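You operate a simulated robot arm through the tools that you are given. There is no shell and no other tool.

You run a simulated robot arm. Do the job below in one go: nothing can be reset, and whatever is moved stays where it is left.

## Task
Charge the flat static meter till FULL lights, dock switch off, then check the sample bag with it.
Fine: stand the meter back in its dock. Set down upright: static meter. Where these are worked on the way, their far stop is far enough and under half their travel is too little: dock switch.

The check looks at the end state, three seconds after you hand in, the way a careful person would. Anything else that was tipped, shoved, dropped, spilled or broken makes it a failure.

## Robot
A 6-joint arm with a fingered hand, fixed in place. Base frame: the origin is on the floor under the middle of its stand, x ahead of it, y to its left, z up; the work surface is at about z = 90. Lengths are in cm, angles in rad, forces in N, time in s.
With the tool pointing down near the work surface it reaches from about 36 to 74 cm from the base axis. Its first joint turns from -2.007 to 2.007 rad. Payload 4 kg.
The tool frame sits at the grasp point between the pads (the TCP): z along the fingers, y along the line on which they close. The tips reach 2.6 cm beyond it. The gripper opens to 13.2 cm; its body begins 7.3 cm behind the TCP. The gripper is a hand of 4 fingers: y runs from the thumb to the fingers, the wrist lies at [0, 0, -23.9] in the tool frame, and closing takes about 1.5 s.
Orientation is told as [roll, pitch, yaw] about the base's x, y, z axes, in that order, counted from this pose: with the fingers straight down and closing along the base's y, the tool's x points along the base's -x, its y along +y and its z along -z.

## Interface
- The arm moves only by the tool play_rows. Its argument "motion" is a list of rows, each a list of 3 entries, a list of its own where there are three numbers: the turn, a rotation vector about the base's x, y, z in units of 5 degrees (1.0 is 5 degrees), then the shift along the base's x, y, z in units of 30 mm (1.0 is 30 mm), then the opening, from 0 (shut) to 1 (fully open). In form: [[[wx, wy, wz], [tx, ty, tz], grip], ...]. A call has 1 to 20 rows; each row shifts and turns the commanded pose from where the row before left it. A call with a number of a shift or a turn outside -1 to 1 is refused whole. A row lasts 0.2 s, in which the tool goes at most 5 cm and 0.15 rad; a call with a longer step from one row to the next is refused whole, and so is a gripper value outside its range. Where a pose cannot be reached the arm comes as near as it can. A force on the tool above 40 N (or 10 N above the force at the start of the call, whichever is more), or a blocked arm, ends the call early, and 0.2 s more pass. The fingers move at their own pace (about 15.3 cm/s each) and stop on an object; they squeeze with about 25 N. The grip force told is the motor's: it shows also when the fingers shut on nothing. Time passes only in rows, and 0.2 s behind the last, so rows that do not move let the fingers close. It gives the time, the measured TCP pose, the force on the tool (base axes), the opening and the grip force at its end, in the units of the frame above (readings bear some noise), with the torque about the TCP (base axes, N m) and any sound that the robot's microphone picked up.
- Cameras (640 x 400 px; columns grow to the right, rows downward): "scene" is fixed at [38.78, -64.39, 166.77]; the picture's right is [0.98, -0.19, 0.00], its down [-0.15, -0.78, -0.61] and it looks along [0.11, 0.60, -0.79] (base axes); focal length 322 px, centre (320, 200). "wrist" rides on the gripper at [6.8, 0.2, -9.7] in the tool frame; the picture's right is [-0.03, 1.00, 0.00], its down [-0.82, -0.02, -0.58] and it looks along [-0.58, -0.01, 0.82] (tool axes); focal length 270 px, centre (320, 200). There is no depth. A picture from a camera that has moved, and an enlarged one, comes with that camera's place and axes in the base frame and with its lens. The place of the scene camera against the robot may be out by one fixed shift of up to 2.5 cm in any direction.
- get_image(camera): a new picture of that camera. It takes no simulated time.
- move_column(by): slides the trunk up (or, below 0, down) by that many cm; the arm rides with it, the base frame stays. It gives what a move gives, with no picture.
- grasp_type(shape): the hand has 4 fingers and takes this shape, open, in about a second: jaw (thumb against the fingers, like two jaws); tri (thumb and two fingers); tip (a fingertip pinch); poke (one finger out to press); point (the index stretched); flat (the hand flat); cup (the hand cupped); fist (a fist). The gripper value then closes the fingers along that shape, each until it touches; the sizes above hold for jaw. It gives what a move gives, with no picture.
- enlarge(camera, box): a new picture of the part [left, top, right, bottom] of that camera's present view, enlarged. It takes no simulated time.
- job_done(): hands the job in; it is judged then, once.

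Places have to be worked out from the pictures, the camera data and where the tool is seen. Open the gripper and draw the arm clear of the work before you hand the job in, unless the task says otherwise.

The tools are called after ">>>" as a command line: name --argument value ..., lists and objects as JSON in quotes. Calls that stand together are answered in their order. play_rows: Moves the arm, as the interface text tells. Its arguments: {"type":"object","properties":{"motion":{"type":"array","items":{"type":"array"}}},"required":["motion"]} The other tools are called the same way: move_column (by) moves the trunk up or down; grasp_type (shape) gives the hand a shape; get_image (camera) takes a picture; enlarge (camera, box) takes an enlarged picture of a part of a camera's view; job_done () hands the job in.

At the start:

```text
clock: 0.0
tool_pos: [36.0, -26.55, 128.73]
ee_rot: [0.0, 0.0, 0.001]
contact_force: [-0.6, 0.1, -0.2]
wrist_torque: [0.0, -0.01, -0.01]
width: 13.19
grasp_force: 0.1
shape: jaw
trunk travel left (down, up): [-90.0, 9.0]
```

scene: 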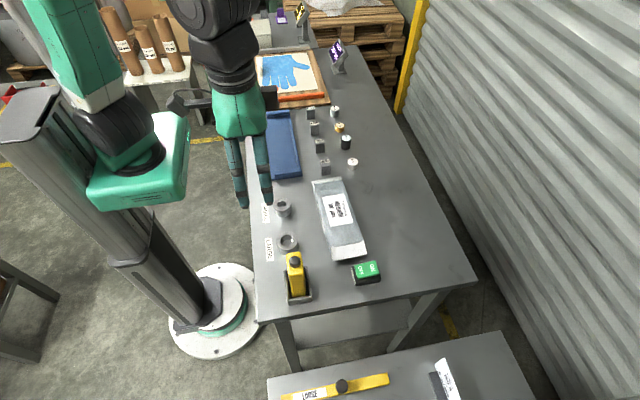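
wrist: 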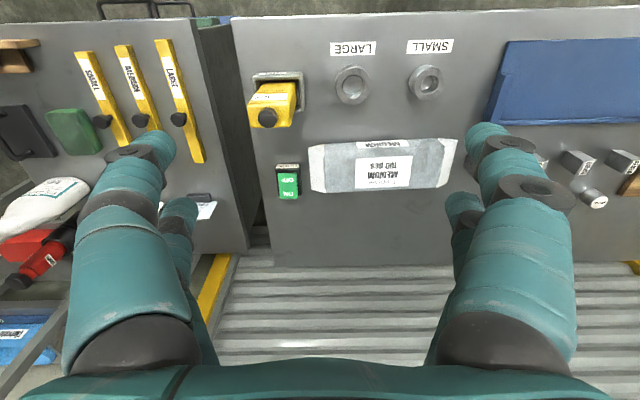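

I see a yellow meter in a dock near the table's near end, a green switch box beside it, and the sample bag on the table. I'll look closer at each.

>>> enlarge --camera "scene" --box '[250, 170, 410, 310]'

>>> enlarge --camera "wrist" --box '[220, 30, 480, 220]'

>>> enlarge --camera "scene" --box '[280, 230, 390, 310]'

>>> enlarge --camera "scene" --box '[230, 0, 390, 120]'

```text
2.86 times, centred on (330, 240) of scene
camera zoom: at [38.78, -64.39, 166.77], right [0.98, -0.19, 0.0], down [-0.15, -0.78, -0.61], along [0.11, 0.6, -0.79], focal length 919 px, centre (291, 86)
```

zoom: 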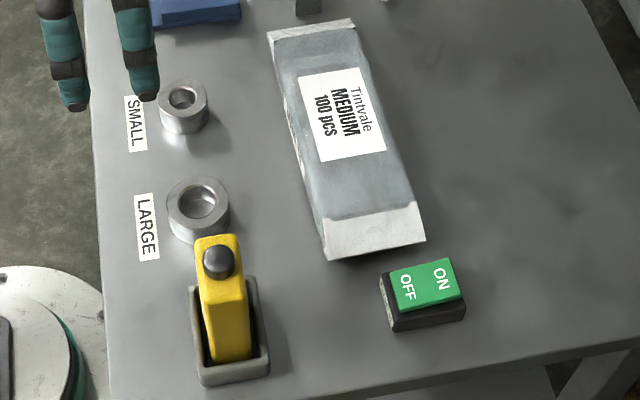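

```text
2.11 times, centred on (350, 125) of wrist
camera zoom: at [29.34, -26.54, 138.35], right [0.03, 1.0, 0.0], down [0.82, -0.02, 0.58], along [0.58, -0.01, -0.82], focal length 569 px, centre (257, 358)
```

zoom: 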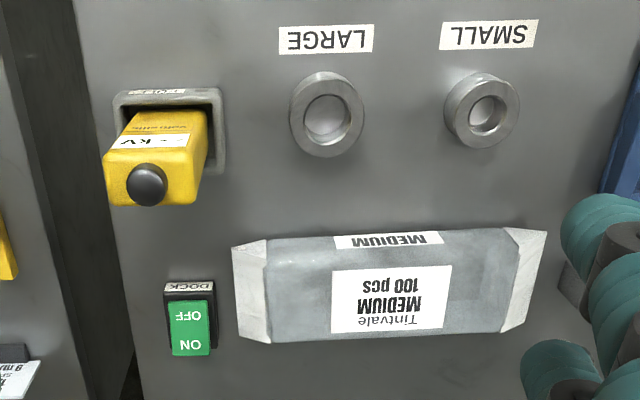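

```text
5.00 times, centred on (335, 270) of scene
camera zoom: at [38.78, -64.39, 166.77], right [0.98, -0.19, 0.0], down [-0.15, -0.78, -0.61], along [0.11, 0.6, -0.79], focal length 1609 px, centre (245, -150)
```

zoom: 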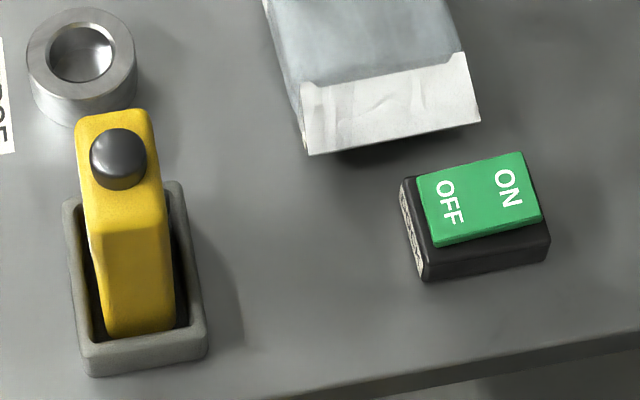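

```text
3.33 times, centred on (310, 60) of scene
camera zoom: at [38.78, -64.39, 166.77], right [0.98, -0.19, 0.0], down [-0.15, -0.78, -0.61], along [0.11, 0.6, -0.79], focal length 1073 px, centre (353, 667)
```

zoom: 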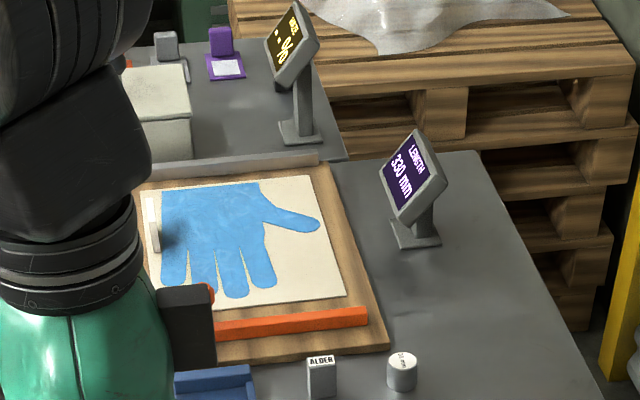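

Let me zoom on the meter and the switch for the labels.

>>> enlarge --camera "wrist" --box '[235, 60, 325, 135]'

>>> enlarge --camera "wrist" --box '[260, 155, 320, 205]'

>>> enlarge --camera "wrist" --box '[0, 20, 230, 300]'

>>> enlarge --camera "scene" --box '[280, 95, 370, 180]'

>>> enlarge --camera "scene" --box '[260, 340, 480, 400]'

```text
5.33 times, centred on (280, 98) of wrist
camera zoom: at [29.34, -26.54, 138.35], right [0.03, 1.0, 0.0], down [0.82, -0.02, 0.58], along [0.58, -0.01, -0.82], focal length 1442 px, centre (533, 747)
```

zoom: 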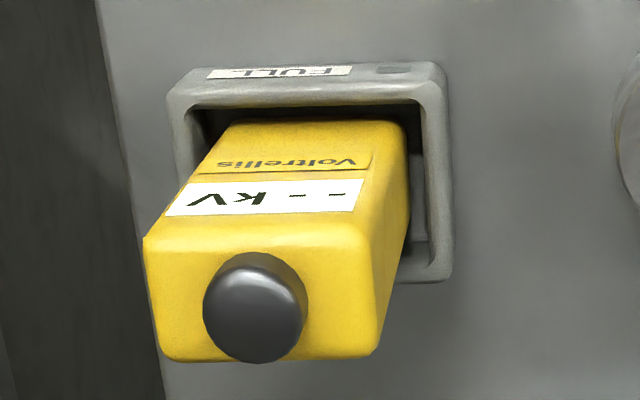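

```text
8.00 times, centred on (290, 180) of wrist
camera zoom: at [29.34, -26.54, 138.35], right [0.03, 1.0, 0.0], down [0.82, -0.02, 0.58], along [0.58, -0.01, -0.82], focal length 2162 px, centre (560, 360)
```

zoom: 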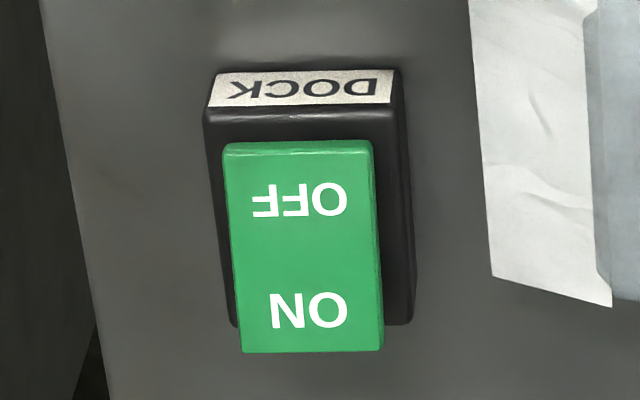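

```text
1.43 times, centred on (115, 160) of wrist
camera zoom: at [29.34, -26.54, 138.35], right [0.03, 1.0, 0.0], down [0.82, -0.02, 0.58], along [0.58, -0.01, -0.82], focal length 386 px, centre (613, 257)
```

zoom: 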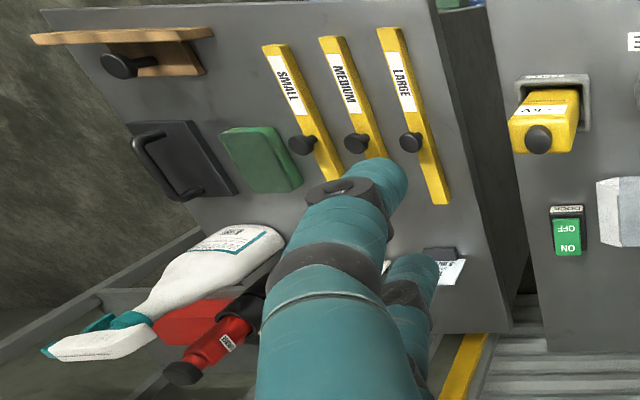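

```text
4.71 times, centred on (325, 138) of scene
camera zoom: at [38.78, -64.39, 166.77], right [0.98, -0.19, 0.0], down [-0.15, -0.78, -0.61], along [0.11, 0.6, -0.79], focal length 1514 px, centre (296, 494)
```

zoom: 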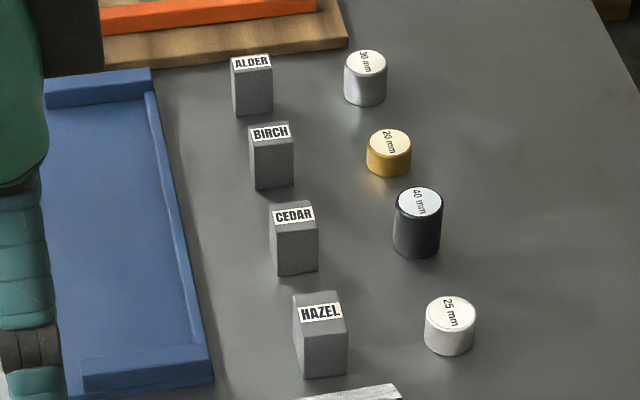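

```text
2.91 times, centred on (370, 370) of scene
camera zoom: at [38.78, -64.39, 166.77], right [0.98, -0.19, 0.0], down [-0.15, -0.78, -0.61], along [0.11, 0.6, -0.79], focal length 936 px, centre (174, -294)
```

zoom: 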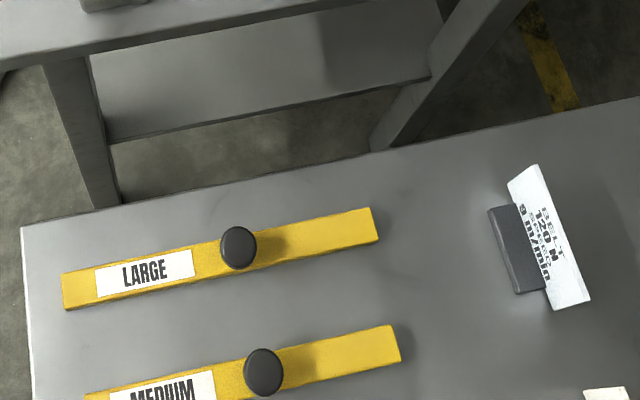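

The dock has a FULL label with a small lamp (dark now) on the rim facing the robot, and the switch is a rocker, OFF towards the robot, ON away. I'll move the hand above the dock for a closer look, staying well over the meter (top about z=103).

>>> play_rows --motion '[[[0, 0, 0], [0.4, -0.6, -0.9], 1], [[0, 0, 0], [0.4, -0.6, -0.9], 1], [[0, 0, 0], [0.3, -0.6, -0.9], 1], [[0, 0, 0], [0.2, -0.4, -0.8], 1], [[0, 0, 0], [0, 0, 0], 1]]'

>>> get_image --camera "wrist"

>>> get_image --camera "scene"

```text
clock: 1.2
tool_pos: [40.13, -33.46, 118.16]
ee_rot: [-0.001, 0.001, 0.0]
contact_force: [-0.4, -0.1, 0.5]
wrist_torque: [0.03, -0.02, -0.02]
width: 13.22
grasp_force: 0.1
shape: jaw
trunk travel left (down, up): [-90.0, 9.0]
```

```text
taken
camera wrist: at [33.37, -33.22, 127.91], right [0.03, 1.0, 0.0], down [0.82, -0.02, 0.58], along [0.58, -0.02, -0.82], focal length 270 px, centre (320, 200)
```

wrist: 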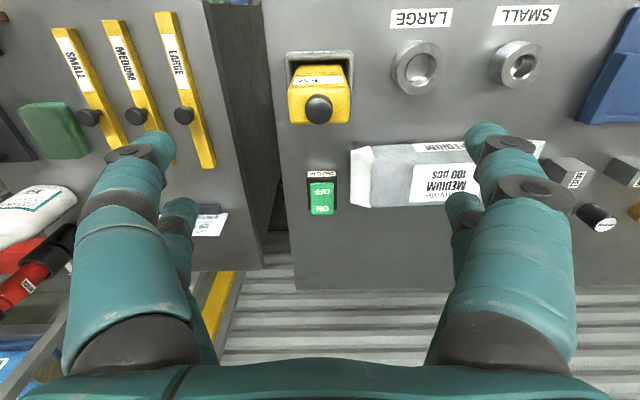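

```text
taken
```

scene: 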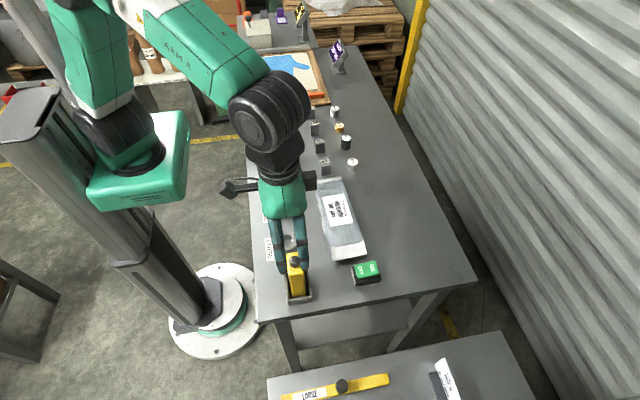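

>>> enlarge --camera "wrist" --box '[280, 40, 360, 130]'

>>> enlarge --camera "wrist" --box '[290, 160, 350, 220]'

>>> enlarge --camera "scene" --box '[335, 250, 395, 295]'

```text
4.44 times, centred on (320, 85) of wrist
camera zoom: at [33.37, -33.22, 127.91], right [0.03, 1.0, 0.0], down [0.82, -0.02, 0.58], along [0.58, -0.02, -0.82], focal length 1201 px, centre (320, 711)
```

zoom: 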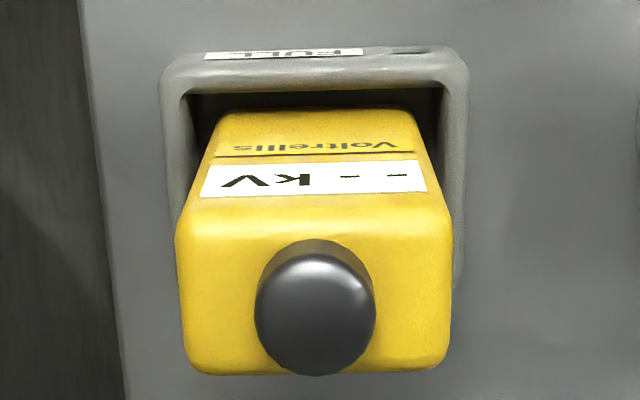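

```text
6.67 times, centred on (320, 190) of wrist
camera zoom: at [33.37, -33.22, 127.91], right [0.03, 1.0, 0.0], down [0.82, -0.02, 0.58], along [0.58, -0.02, -0.82], focal length 1802 px, centre (320, 267)
```

zoom: 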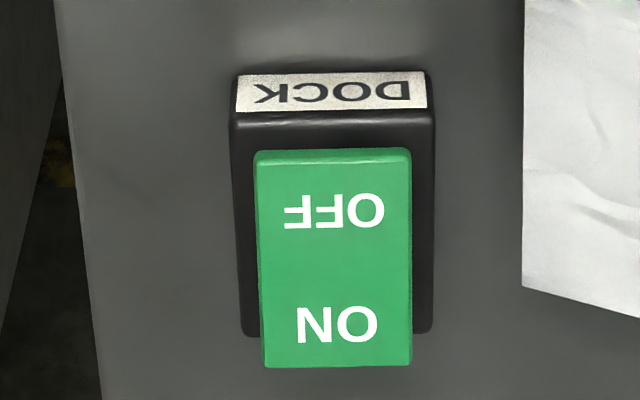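

```text
8.89 times, centred on (365, 272) of scene
camera zoom: at [38.78, -64.39, 166.77], right [0.98, -0.19, 0.0], down [-0.15, -0.78, -0.61], along [0.11, 0.6, -0.79], focal length 2860 px, centre (-80, -444)
```

zoom: 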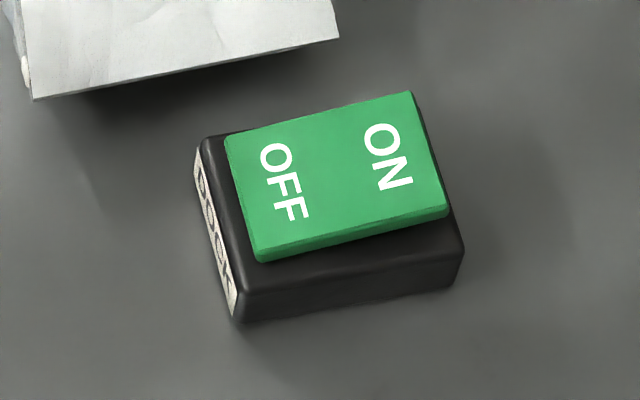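

The rocker's ON end (about x=59, y=-33.5, z=94) stands raised, so the dock is off now. Before working I'll check the surroundings for any other candidate "sample bag".

>>> enlarge --camera "wrist" --box '[0, 180, 240, 400]'

>>> enlarge --camera "scene" --box '[230, 0, 420, 60]'

>>> enlarge --camera "scene" --box '[300, 170, 380, 270]'

>>> enlarge --camera "scene" --box '[0, 0, 240, 150]'

```text
1.82 times, centred on (120, 290) of wrist
camera zoom: at [33.37, -33.22, 127.91], right [0.03, 1.0, 0.0], down [0.82, -0.02, 0.58], along [0.58, -0.02, -0.82], focal length 491 px, centre (684, 36)
```

zoom: 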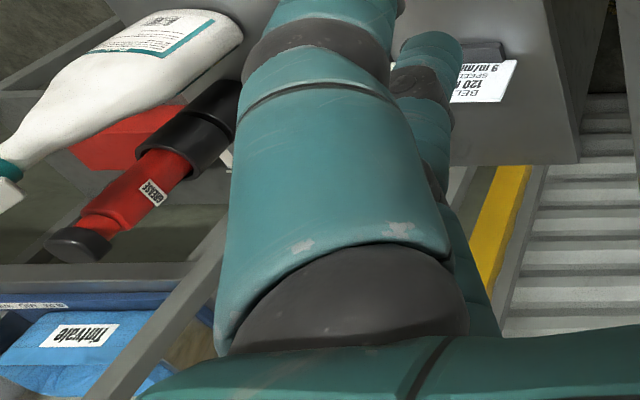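

```text
3.37 times, centred on (325, 30) of scene
camera zoom: at [38.78, -64.39, 166.77], right [0.98, -0.19, 0.0], down [-0.15, -0.78, -0.61], along [0.11, 0.6, -0.79], focal length 1084 px, centre (303, 773)
```

zoom: 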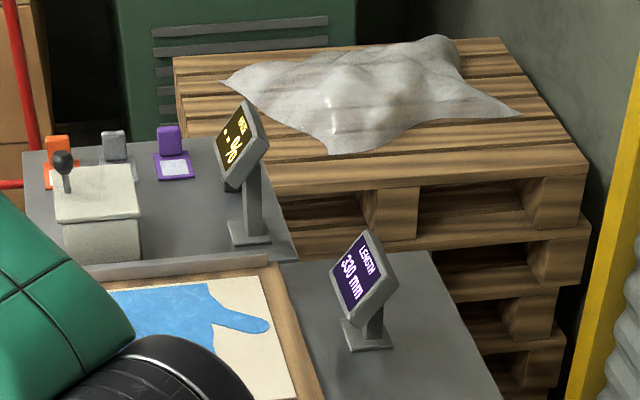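

```text
4.00 times, centred on (340, 220) of scene
camera zoom: at [38.78, -64.39, 166.77], right [0.98, -0.19, 0.0], down [-0.15, -0.78, -0.61], along [0.11, 0.6, -0.79], focal length 1287 px, centre (240, 120)
```

zoom: 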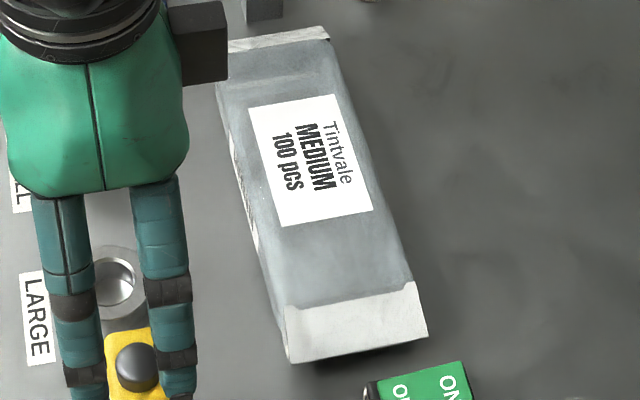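

```text
2.67 times, centred on (120, 75) of scene
camera zoom: at [38.78, -64.39, 166.77], right [0.98, -0.19, 0.0], down [-0.15, -0.78, -0.61], along [0.11, 0.6, -0.79], focal length 858 px, centre (853, 533)
```

zoom: 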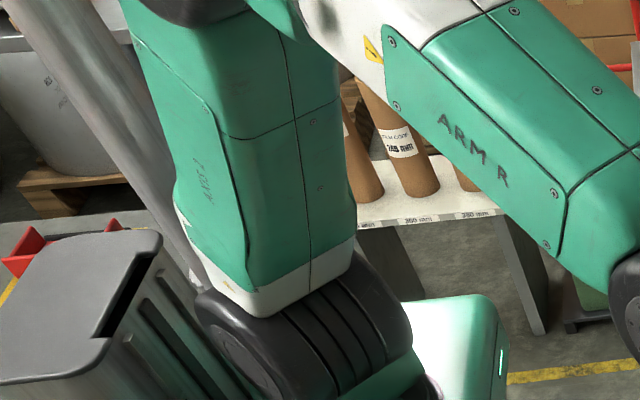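

The only bag on the bench within reach is the Tintvale one, so that's the sample bag. Now I shape the hand for pressing and check where the finger sits.

>>> grasp_type --shape "poke"

>>> get_image --camera "wrist"

>>> enlarge --camera "scene" --box '[210, 150, 380, 310]'

```text
clock: 2.1
tool_pos: [40.24, -33.4, 118.37]
ee_rot: [-0.001, 0.001, 0.0]
contact_force: [-0.1, 1.1, 0.2]
wrist_torque: [-0.01, 0.03, 0.02]
width: 0.0
grasp_force: 0.1
shape: poke
trunk travel left (down, up): [-90.0, 9.0]
```

```text
taken
camera wrist: at [33.37, -33.21, 127.92], right [0.03, 1.0, 0.0], down [0.82, -0.02, 0.58], along [0.58, -0.01, -0.82], focal length 270 px, centre (320, 200)
```

wrist: 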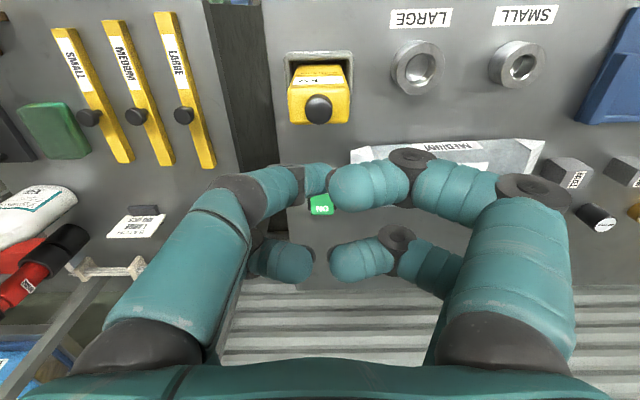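

```text
2.50 times, centred on (295, 230) of scene
camera zoom: at [38.78, -64.39, 166.77], right [0.98, -0.19, 0.0], down [-0.15, -0.78, -0.61], along [0.11, 0.6, -0.79], focal length 804 px, centre (382, 125)
```

zoom: 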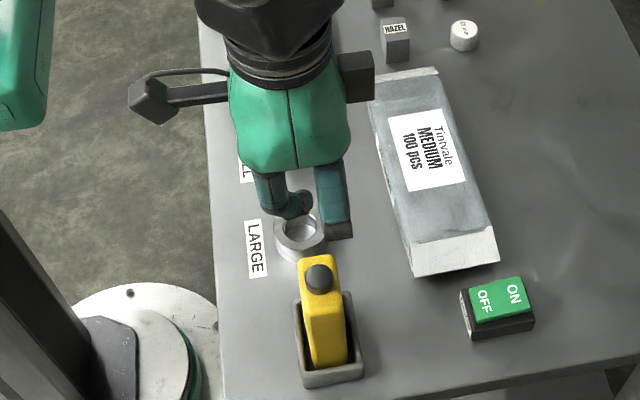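

>>> enlarge --camera "wrist" --box '[200, 130, 460, 310]'

>>> enlarge --camera "scene" --box '[260, 180, 340, 280]'

```text
2.22 times, centred on (330, 220) of wrist
camera zoom: at [33.37, -33.21, 127.92], right [0.03, 1.0, 0.0], down [0.82, -0.02, 0.58], along [0.58, -0.01, -0.82], focal length 601 px, centre (298, 156)
```

zoom: 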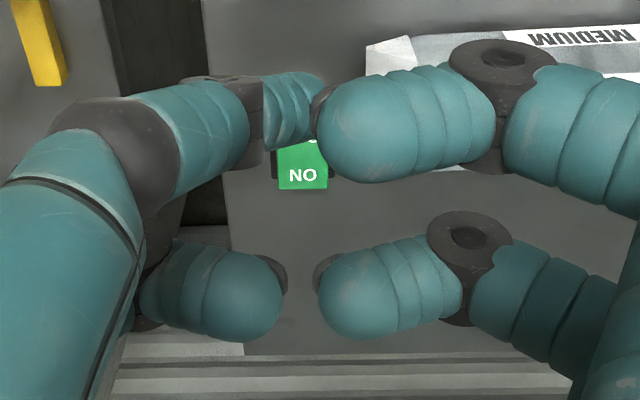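

```text
4.00 times, centred on (300, 230) of scene
camera zoom: at [38.78, -64.39, 166.77], right [0.98, -0.19, 0.0], down [-0.15, -0.78, -0.61], along [0.11, 0.6, -0.79], focal length 1287 px, centre (400, 80)
```

zoom: 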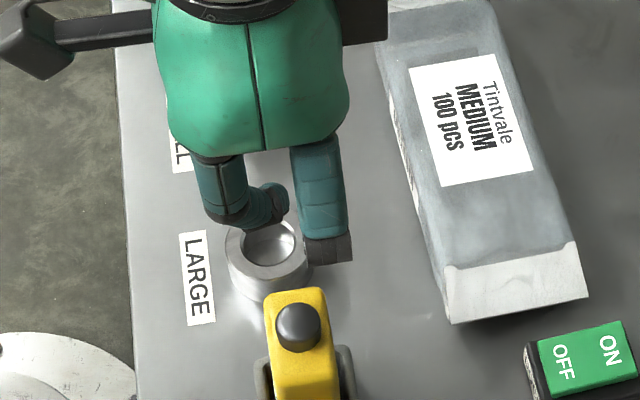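

The poke shape's extended fingertip is hard to make out; I'll try the "point" shape and compare.

>>> grasp_type --shape "point"

>>> get_image --camera "wrist"

>>> enlarge --camera "scene" --box '[240, 170, 340, 280]'

```text
clock: 3.0
tool_pos: [40.02, -33.36, 118.35]
ee_rot: [0.001, 0.0, 0.001]
contact_force: [-0.3, -0.3, 0.5]
wrist_torque: [-0.04, 0.03, 0.0]
width: 0.0
grasp_force: 0.0
shape: point
trunk travel left (down, up): [-90.0, 9.0]
```

```text
taken
camera wrist: at [33.37, -33.21, 127.92], right [0.03, 1.0, 0.0], down [0.82, -0.02, 0.58], along [0.58, -0.01, -0.82], focal length 270 px, centre (320, 200)
```

wrist: 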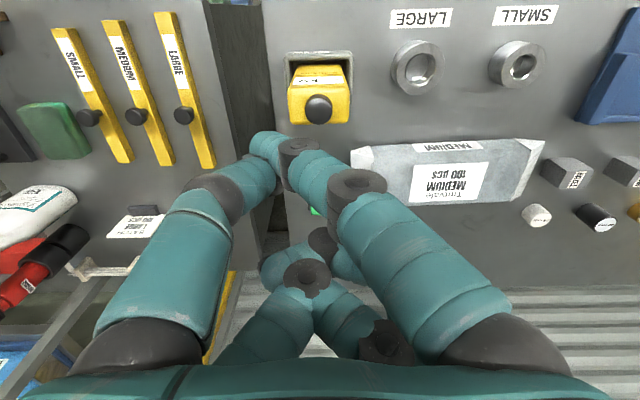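

```text
3.64 times, centred on (290, 225) of scene
camera zoom: at [38.78, -64.39, 166.77], right [0.98, -0.19, 0.0], down [-0.15, -0.78, -0.61], along [0.11, 0.6, -0.79], focal length 1170 px, centre (429, 109)
```

zoom: 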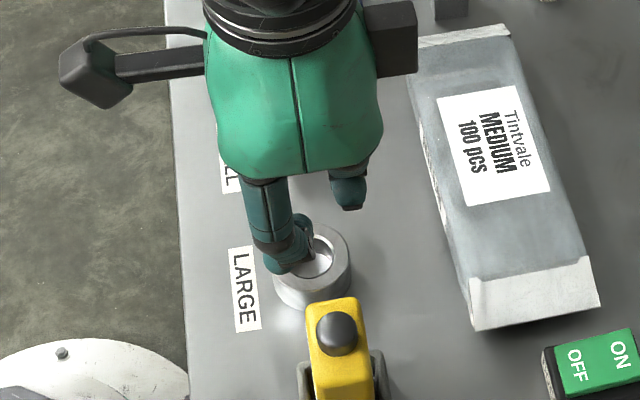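

Both shapes leave the tip place unclear, while the jaw's geometry is known. I'll go back to jaw and shut it, then look at where the tips come together.

>>> grasp_type --shape "jaw"

>>> play_rows --motion '[[[0, 0, 0], [0, 0, 0], 0], [[0, 0, 0], [0, 0, 0], 0], [[0, 0, 0], [0, 0, 0], 0], [[0, 0, 0], [0, 0, 0], 0], [[0, 0, 0], [0, 0, 0], 0], [[0, 0, 0], [0, 0, 0], 0], [[0, 0, 0], [0, 0, 0], 0]]'

>>> get_image --camera "wrist"

>>> enlarge --camera "scene" --box '[240, 170, 340, 280]'

```text
clock: 3.9
tool_pos: [40.07, -33.33, 118.33]
ee_rot: [-0.001, 0.001, 0.0]
contact_force: [0.2, 0.9, 0.6]
wrist_torque: [-0.04, -0.01, 0.01]
width: 13.19
grasp_force: 0.1
shape: jaw
trunk travel left (down, up): [-90.0, 9.0]
```

```text
clock: 5.5
tool_pos: [40.04, -33.35, 118.28]
ee_rot: [0.001, 0.0, -0.001]
contact_force: [0.0, 0.4, 0.2]
wrist_torque: [0.01, 0.02, 0.01]
width: 0.02
grasp_force: 24.8
shape: jaw
trunk travel left (down, up): [-90.0, 9.0]
```

```text
taken
camera wrist: at [33.37, -33.21, 127.92], right [0.03, 1.0, 0.0], down [0.82, -0.02, 0.58], along [0.58, -0.01, -0.82], focal length 270 px, centre (320, 200)
```

wrist: 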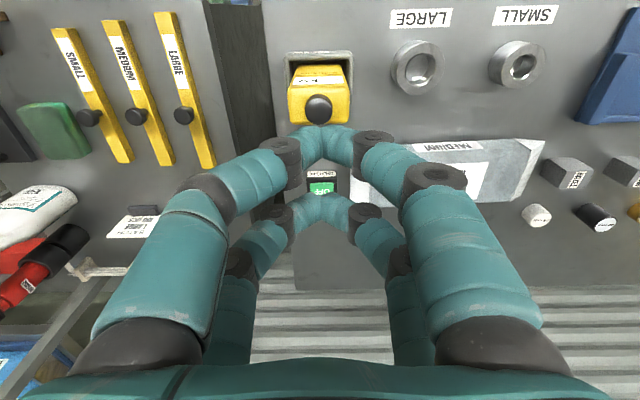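

```text
3.64 times, centred on (290, 225) of scene
camera zoom: at [38.78, -64.39, 166.77], right [0.98, -0.19, 0.0], down [-0.15, -0.78, -0.61], along [0.11, 0.6, -0.79], focal length 1170 px, centre (429, 109)
```

zoom: 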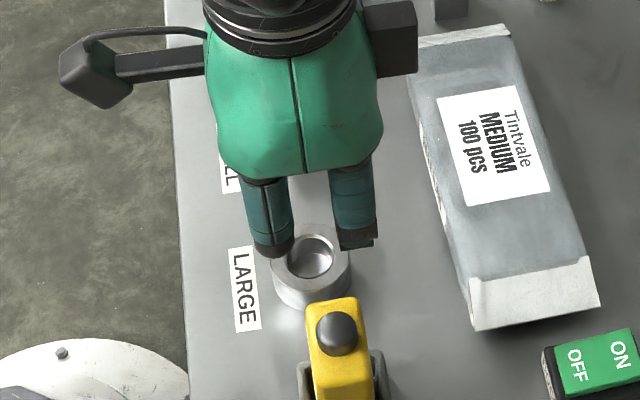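

Shut, the jaw forms two blunt fingertip pairs about 1.8 cm either side of the TCP along x, tips about 2.6 cm below it. I'll carry the shut hand over to the switch so the near pair sits above the ON end, stopping high to check alignment.

>>> play_rows --motion '[[[0, 0, 0], [1, 0, 0], 0], [[0, 0, 0], [1, 0, 0], 0], [[0, 0, 0], [1, 0, 0], 0], [[0, 0, 0], [1, 0, 0], 0], [[0, 0, 0], [1, 0, 0], 0], [[0, 0, 0], [1, 0, 0], 0], [[0, 0, 0], [1, 0, 0], 0], [[0, 0, 0], [0, 0, -1], 0], [[0, 0, 0], [0, 0, -1], 0], [[0, 0, 0], [0, 0, -1], 0], [[0, 0, 0], [0, 0, -1], 0], [[0, 0, 0], [0, 0, -1], 0], [[0, 0, 0], [0, 0, 0], 0]]'

>>> get_image --camera "wrist"

>>> enlarge --camera "scene" --box '[310, 190, 410, 300]'

```text
clock: 8.3
tool_pos: [60.73, -33.38, 103.18]
ee_rot: [0.0, 0.0, -0.001]
contact_force: [-0.1, 0.1, 0.9]
wrist_torque: [-0.02, -0.02, 0.0]
width: 0.0
grasp_force: 25.2
shape: jaw
trunk travel left (down, up): [-90.0, 9.0]
```

```text
taken
camera wrist: at [54.02, -33.23, 112.8], right [0.03, 1.0, 0.0], down [0.82, -0.02, 0.58], along [0.58, -0.01, -0.82], focal length 270 px, centre (320, 200)
```

wrist: 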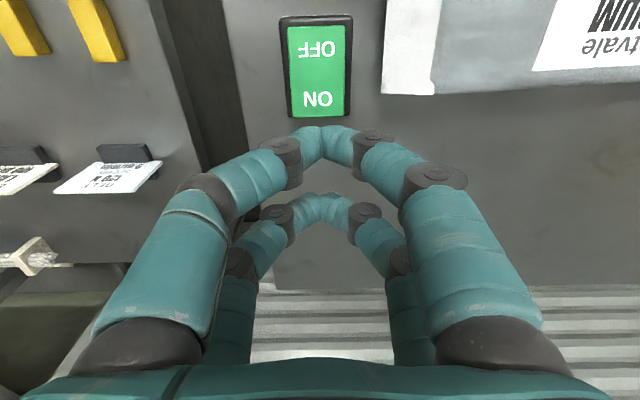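

```text
3.64 times, centred on (360, 245) of scene
camera zoom: at [38.78, -64.39, 166.77], right [0.98, -0.19, 0.0], down [-0.15, -0.78, -0.61], along [0.11, 0.6, -0.79], focal length 1170 px, centre (174, 36)
```

zoom: 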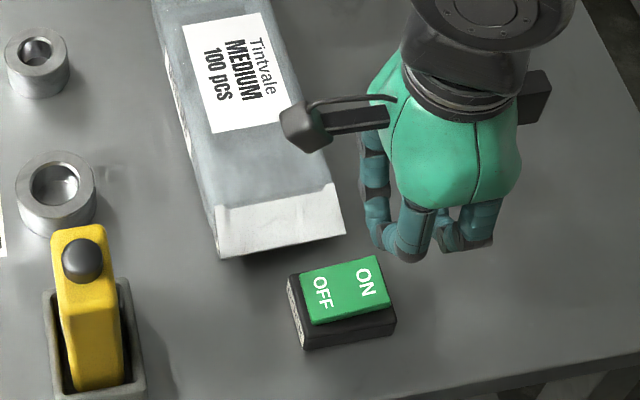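

Near pair is right above the ON end (pair x about 59.2, y -33.4; ON end x 58.9–60). I lower to just above the rocker, then press in small steps.

>>> play_rows --motion '[[[0, 0, 0], [0.05, 0, -0.7], 0], [[0, 0, 0], [0, 0, -0.7], 0], [[0, 0, 0], [0, 0, -0.4], 0], [[0, 0, 0], [0, 0, -0.15], 0], [[0, 0, 0], [0, 0, -0.1], 0], [[0, 0, 0], [0, 0, -0.1], 0], [[0, 0, 0], [0, 0, 0], 0]]'

>>> get_image --camera "wrist"

>>> enlarge --camera "scene" --box '[310, 190, 410, 300]'

```text
clock: 9.9
tool_pos: [61.15, -33.35, 96.65]
ee_rot: [0.0, 0.001, 0.0]
contact_force: [0.1, 0.0, -0.3]
wrist_torque: [-0.01, -0.01, 0.0]
width: 0.03
grasp_force: 25.0
shape: jaw
trunk travel left (down, up): [-90.0, 9.0]
```

```text
taken
camera wrist: at [54.32, -33.09, 106.38], right [0.03, 1.0, 0.0], down [0.82, -0.02, 0.58], along [0.58, -0.01, -0.82], focal length 270 px, centre (320, 200)
```

wrist: 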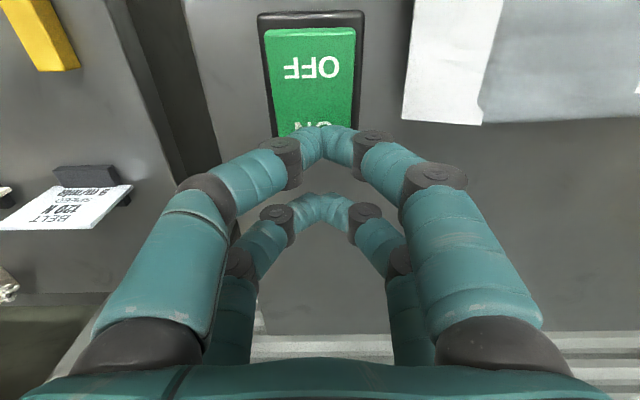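

```text
3.64 times, centred on (360, 245) of scene
camera zoom: at [38.78, -64.39, 166.77], right [0.98, -0.19, 0.0], down [-0.15, -0.78, -0.61], along [0.11, 0.6, -0.79], focal length 1170 px, centre (174, 36)
```

zoom: 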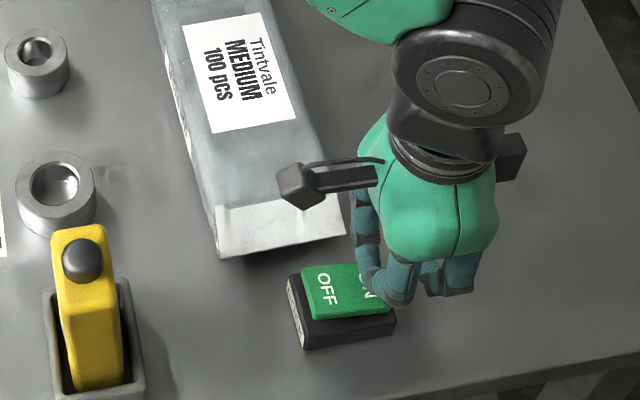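

No contact yet with tips at about z=94; I shift 3 mm back in x to centre on the ON end and press on in small steps.

>>> play_rows --motion '[[[0, 0, 0], [-0.1, 0, 0], 0], [[0, 0, 0], [0, 0, -0.1], 0], [[0, 0, 0], [0, 0, -0.1], 0], [[0, 0, 0], [0, 0, -0.1], 0], [[0, 0, 0], [0, 0, 0], 0]]'

>>> enlarge --camera "scene" --box '[330, 230, 410, 300]'

>>> get_image --camera "wrist"

```text
clock: 11.1
tool_pos: [60.8, -33.28, 96.44]
ee_rot: [-0.005, -0.009, 0.0]
contact_force: [5.4, 1.1, 38.4]
wrist_torque: [0.02, 0.74, -0.01]
width: 0.0
grasp_force: 25.0
shape: jaw
trunk travel left (down, up): [-90.0, 9.0]
```

```text
5.71 times, centred on (370, 265) of scene
camera zoom: at [38.78, -64.39, 166.77], right [0.98, -0.19, 0.0], down [-0.15, -0.78, -0.61], along [0.11, 0.6, -0.79], focal length 1839 px, centre (34, -171)
```

zoom: 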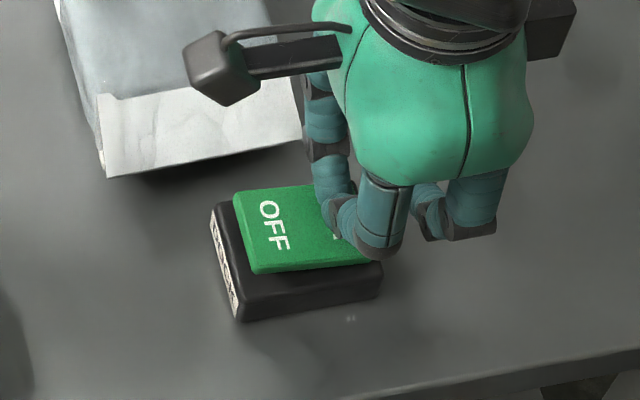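

```text
taken
camera wrist: at [53.96, -33.02, 106.06], right [0.03, 1.0, -0.01], down [0.81, -0.02, 0.59], along [0.59, -0.02, -0.81], focal length 270 px, centre (320, 200)
```

wrist: 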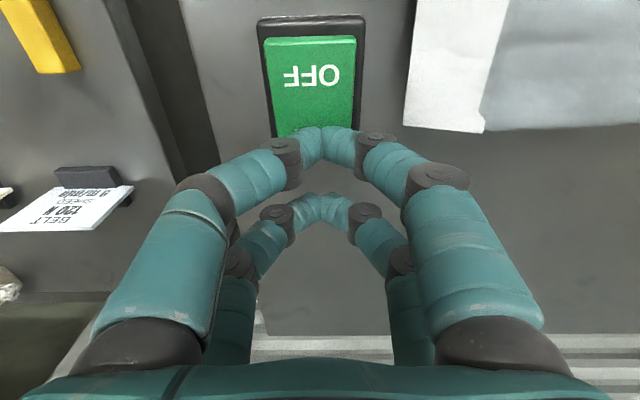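

The reading is 38 N with the tool stopped at z=96.4, so something is at a stop. I'll lift off and look at how the rocker lies and whether the dock lamp changed.

>>> play_rows --motion '[[[0, 0, 0], [0, 0, 0.5], 0], [[0, 0, 0], [0, 0, 1], 0], [[0, 0, 0], [0, 0, 1], 0], [[0, 0, 0], [0, 0, 0], 0]]'

>>> enlarge --camera "scene" --box '[335, 250, 395, 295]'

>>> get_image --camera "wrist"

>>> enlarge --camera "scene" --box '[265, 230, 345, 310]'

```text
clock: 12.1
tool_pos: [60.86, -33.26, 103.36]
ee_rot: [0.0, 0.001, -0.002]
contact_force: [0.2, 0.0, -0.6]
wrist_torque: [0.0, 0.01, 0.0]
width: 0.0
grasp_force: 24.5
shape: jaw
trunk travel left (down, up): [-90.0, 9.0]
```

```text
8.89 times, centred on (365, 272) of scene
camera zoom: at [38.78, -64.39, 166.77], right [0.98, -0.19, 0.0], down [-0.15, -0.78, -0.61], along [0.11, 0.6, -0.79], focal length 2860 px, centre (-80, -444)
```

zoom: 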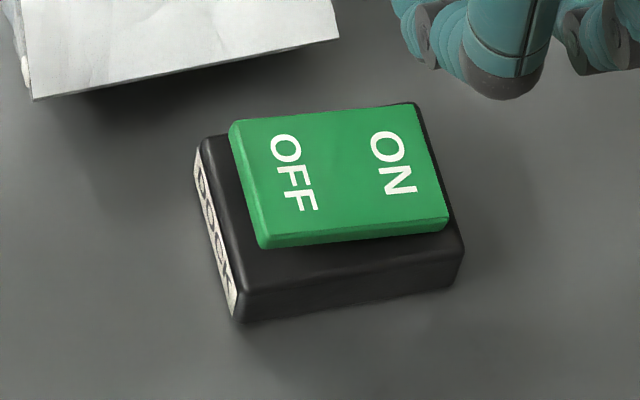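

```text
taken
camera wrist: at [54.12, -33.07, 113.02], right [0.03, 1.0, 0.0], down [0.82, -0.02, 0.58], along [0.58, -0.01, -0.82], focal length 270 px, centre (320, 200)
```

wrist: 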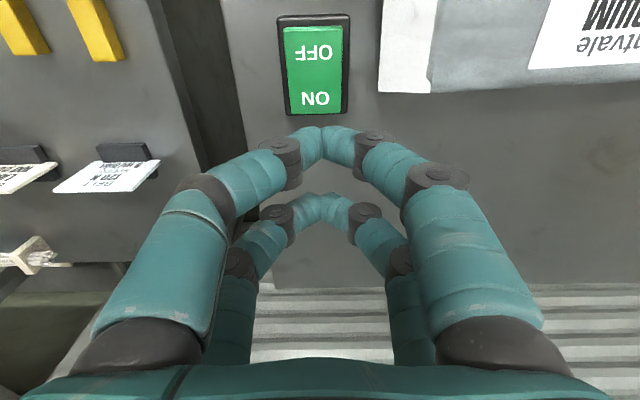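

```text
5.00 times, centred on (305, 270) of scene
camera zoom: at [38.78, -64.39, 166.77], right [0.98, -0.19, 0.0], down [-0.15, -0.78, -0.61], along [0.11, 0.6, -0.79], focal length 1609 px, centre (395, -150)
```

zoom: 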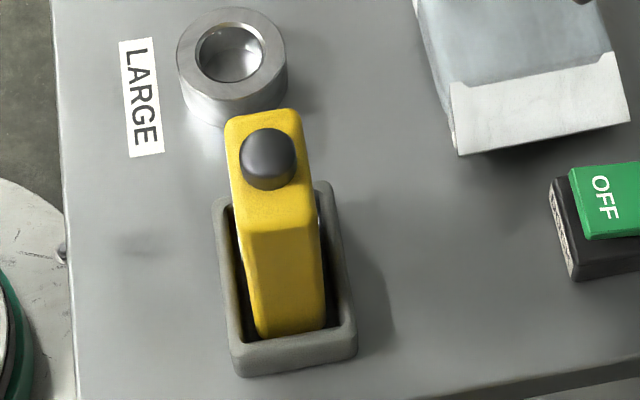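

The rocker has flipped: ON end down, OFF end up. I go back over the dock, staying high, to watch the FULL lamp from the robot side.

>>> play_rows --motion '[[[0, 0, 0], [-0.8, 0, 1], 0], [[0, 0, 0], [-1, 0, 1], 0], [[0, 0, 0], [-1, 0, 1], 0], [[0, 0, 0], [-1, 0, 1], 0], [[0, 0, 0], [-1, 0.2, 1], 0], [[0, 0, 0], [-1, 0.3, 0], 0], [[0, 0, 0], [-1, 0.3, 0], 0], [[0, 0, 0], [-1, 0.3, 0], 0], [[0, 0, 0], [-1, 0.3, 0], 0], [[0, 0, 0], [-0.6, 0.2, 0], 0], [[0, 0, 0], [0, 0, 0], 0]]'

>>> get_image --camera "wrist"

>>> enlarge --camera "wrist" --box '[240, 40, 330, 130]'

```text
clock: 14.5
tool_pos: [32.78, -28.47, 118.22]
ee_rot: [0.001, 0.0, 0.002]
contact_force: [0.3, 0.2, -0.4]
wrist_torque: [0.02, 0.01, -0.02]
width: 0.0
grasp_force: 24.4
shape: jaw
trunk travel left (down, up): [-90.0, 9.0]
```

```text
taken
camera wrist: at [26.01, -28.36, 127.89], right [0.03, 1.0, 0.0], down [0.82, -0.02, 0.58], along [0.58, -0.01, -0.82], focal length 270 px, centre (320, 200)
```

wrist: 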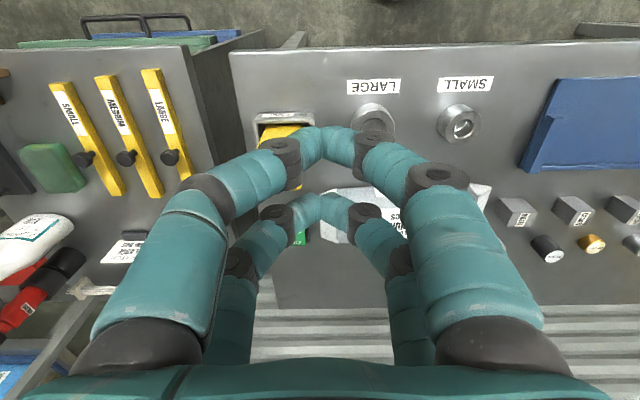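

```text
4.44 times, centred on (285, 85) of wrist
camera zoom: at [26.01, -28.36, 127.89], right [0.03, 1.0, 0.0], down [0.82, -0.02, 0.58], along [0.58, -0.01, -0.82], focal length 1201 px, centre (476, 711)
```

zoom: 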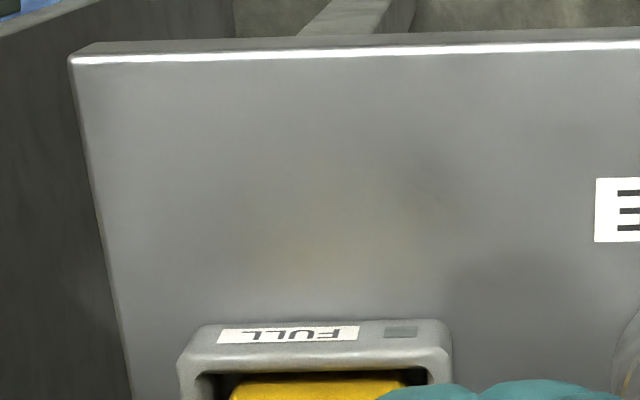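

The FULL lamp is visible on the rim and still dark. I'll wait here, opening the hand meanwhile for a clearer view.

>>> play_rows --motion '[[[0, 0, 0], [0, 0, 0], 1], [[0, 0, 0], [0, 0, 0], 1], [[0, 0, 0], [0, 0, 0], 1], [[0, 0, 0], [0, 0, 0], 1], [[0, 0, 0], [0, 0, 0], 1], [[0, 0, 0], [0, 0, 0], 1], [[0, 0, 0], [0, 0, 0], 1], [[0, 0, 0], [0, 0, 0], 1], [[0, 0, 0], [0, 0, 0], 1], [[0, 0, 0], [0, 0, 0], 1]]'

>>> enlarge --camera "wrist" --box '[240, 90, 330, 200]'

```text
clock: 16.7
tool_pos: [32.84, -28.49, 118.23]
ee_rot: [0.002, -0.001, -0.002]
contact_force: [-0.2, 0.0, 0.3]
wrist_torque: [-0.02, 0.0, 0.01]
width: 13.22
grasp_force: 0.1
shape: jaw
trunk travel left (down, up): [-90.0, 9.0]
```

```text
3.64 times, centred on (285, 145) of wrist
camera zoom: at [26.03, -28.36, 127.9], right [0.03, 1.0, 0.0], down [0.82, -0.02, 0.58], along [0.58, -0.01, -0.82], focal length 983 px, centre (447, 400)
```

zoom: 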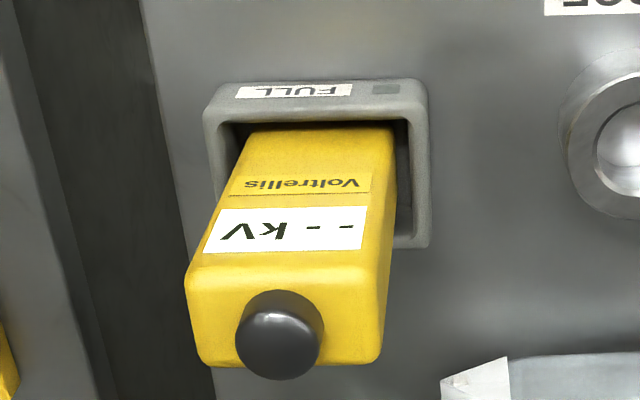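

Still dark after about five seconds of charging; I keep waiting and check again.

>>> play_rows --motion '[[[0, 0, 0], [0, 0, 0], 1], [[0, 0, 0], [0, 0, 0], 1], [[0, 0, 0], [0, 0, 0], 1], [[0, 0, 0], [0, 0, 0], 1], [[0, 0, 0], [0, 0, 0], 1], [[0, 0, 0], [0, 0, 0], 1], [[0, 0, 0], [0, 0, 0], 1], [[0, 0, 0], [0, 0, 0], 1], [[0, 0, 0], [0, 0, 0], 1], [[0, 0, 0], [0, 0, 0], 1], [[0, 0, 0], [0, 0, 0], 1], [[0, 0, 0], [0, 0, 0], 1], [[0, 0, 0], [0, 0, 0], 1], [[0, 0, 0], [0, 0, 0], 1], [[0, 0, 0], [0, 0, 0], 1]]'

>>> enlarge --camera "wrist" --box '[240, 90, 330, 200]'

```text
clock: 19.9
tool_pos: [32.72, -28.64, 118.28]
ee_rot: [0.001, -0.001, -0.002]
contact_force: [-0.1, 0.6, -0.9]
wrist_torque: [0.0, -0.02, 0.0]
width: 13.2
grasp_force: 0.1
shape: jaw
trunk travel left (down, up): [-90.0, 9.0]
```

```text
3.64 times, centred on (285, 145) of wrist
camera zoom: at [26.03, -28.36, 127.9], right [0.03, 1.0, 0.0], down [0.82, -0.02, 0.58], along [0.58, -0.01, -0.82], focal length 983 px, centre (447, 400)
```

zoom: 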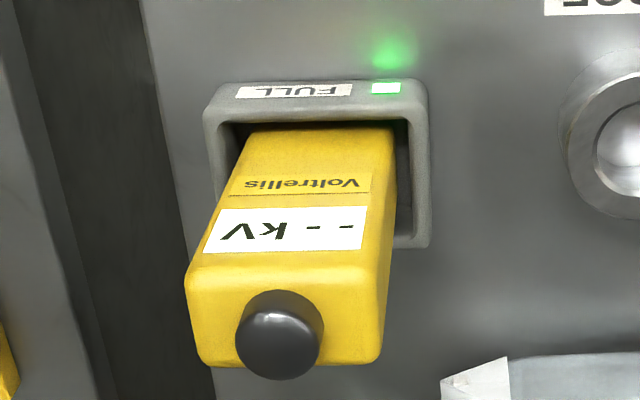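

FULL is lit green. Now I shut the hand and bring the far fingertip pair above the OFF end (x about 55.8), TCP at x=54.2.

>>> play_rows --motion '[[[0, 0, 0], [0.9, -0.2, 0], 0], [[0, 0, 0], [0.9, -0.2, 0], 0], [[0, 0, 0], [0.9, -0.2, 0], 0], [[0, 0, 0], [0.9, -0.2, 0], 0], [[0, 0, 0], [0.9, -0.2, 0], 0], [[0, 0, 0], [0.9, -0.2, 0], 0], [[0, 0, 0], [0.9, -0.2, 0], 0], [[0, 0, 0], [0.85, -0.2, 0], 0], [[0, 0, 0], [0, 0, -1], 0], [[0, 0, 0], [0, 0, -1], 0], [[0, 0, 0], [0, 0, -1], 0], [[0, 0, 0], [0, 0, -1], 0], [[0, 0, 0], [0, 0, -1], 0], [[0, 0, 0], [0, 0, -1], 0], [[0, 0, 0], [0, 0, -0.5], 0], [[0, 0, 0], [0, 0, 0], 0]]'

>>> get_image --camera "wrist"

>>> enlarge --camera "scene" --box '[310, 210, 410, 300]'

```text
clock: 23.3
tool_pos: [54.01, -33.42, 98.97]
ee_rot: [-0.001, 0.0, 0.001]
contact_force: [-0.1, 0.6, -0.4]
wrist_torque: [-0.01, 0.01, 0.01]
width: 0.0
grasp_force: 25.2
shape: jaw
trunk travel left (down, up): [-90.0, 9.0]
```

```text
taken
camera wrist: at [47.21, -33.22, 108.55], right [0.03, 1.0, 0.0], down [0.82, -0.02, 0.58], along [0.58, -0.01, -0.82], focal length 270 px, centre (320, 200)
```

wrist: 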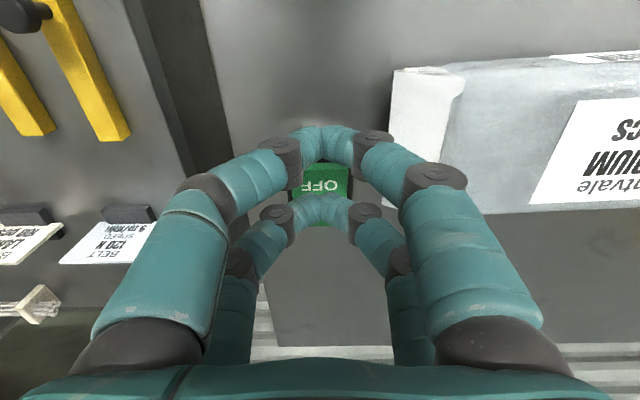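

```text
4.44 times, centred on (360, 255) of scene
camera zoom: at [38.78, -64.39, 166.77], right [0.98, -0.19, 0.0], down [-0.15, -0.78, -0.61], along [0.11, 0.6, -0.79], focal length 1430 px, centre (142, -44)
```

zoom: 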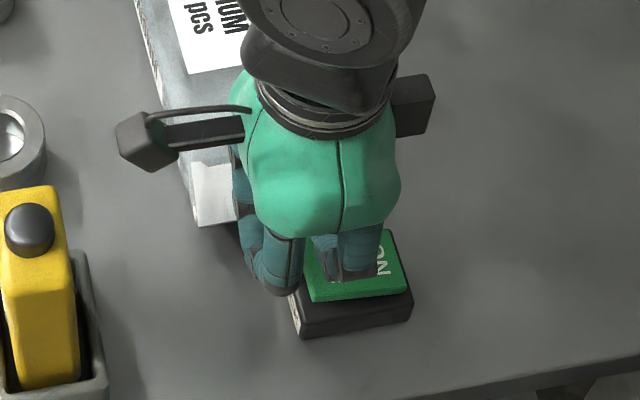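

Far pair is over the OFF end. I press down in small steps to about the same depth that flipped it before.

>>> play_rows --motion '[[[0, 0, 0], [0.05, 0, -0.4], 0], [[0, 0, 0], [0, 0, -0.25], 0], [[0, 0, 0], [0, 0, -0.1], 0], [[0, 0, 0], [0, 0, -0.1], 0], [[0, 0, 0], [0, 0, -0.1], 0], [[0, 0, 0], [0, 0, -0.08], 0], [[0, 0, 0], [0, 0, 0], 0]]'

>>> enlarge --camera "scene" --box '[310, 210, 410, 300]'

```text
clock: 24.9
tool_pos: [54.3, -33.42, 96.44]
ee_rot: [-0.007, -0.008, 0.001]
contact_force: [-8.7, 3.1, 19.6]
wrist_torque: [0.04, -0.24, 0.11]
width: 0.0
grasp_force: 25.1
shape: jaw
trunk travel left (down, up): [-90.0, 9.0]
stopped in row 7: the force on the tool passed its limit at 41 N (the readings are from after the stop); the commanded pose is now the measured one
```

```text
4.44 times, centred on (360, 255) of scene
camera zoom: at [38.78, -64.39, 166.77], right [0.98, -0.19, 0.0], down [-0.15, -0.78, -0.61], along [0.11, 0.6, -0.79], focal length 1430 px, centre (142, -44)
```

zoom: 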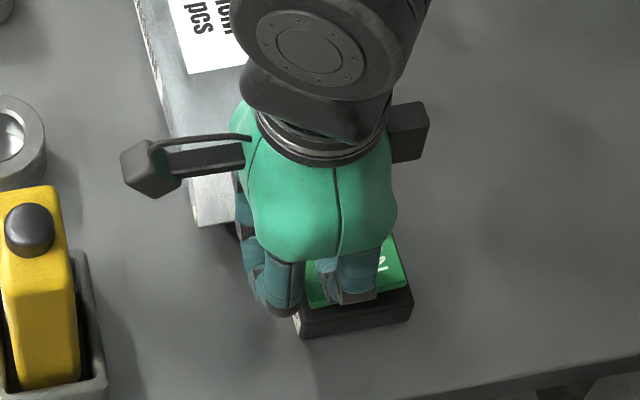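

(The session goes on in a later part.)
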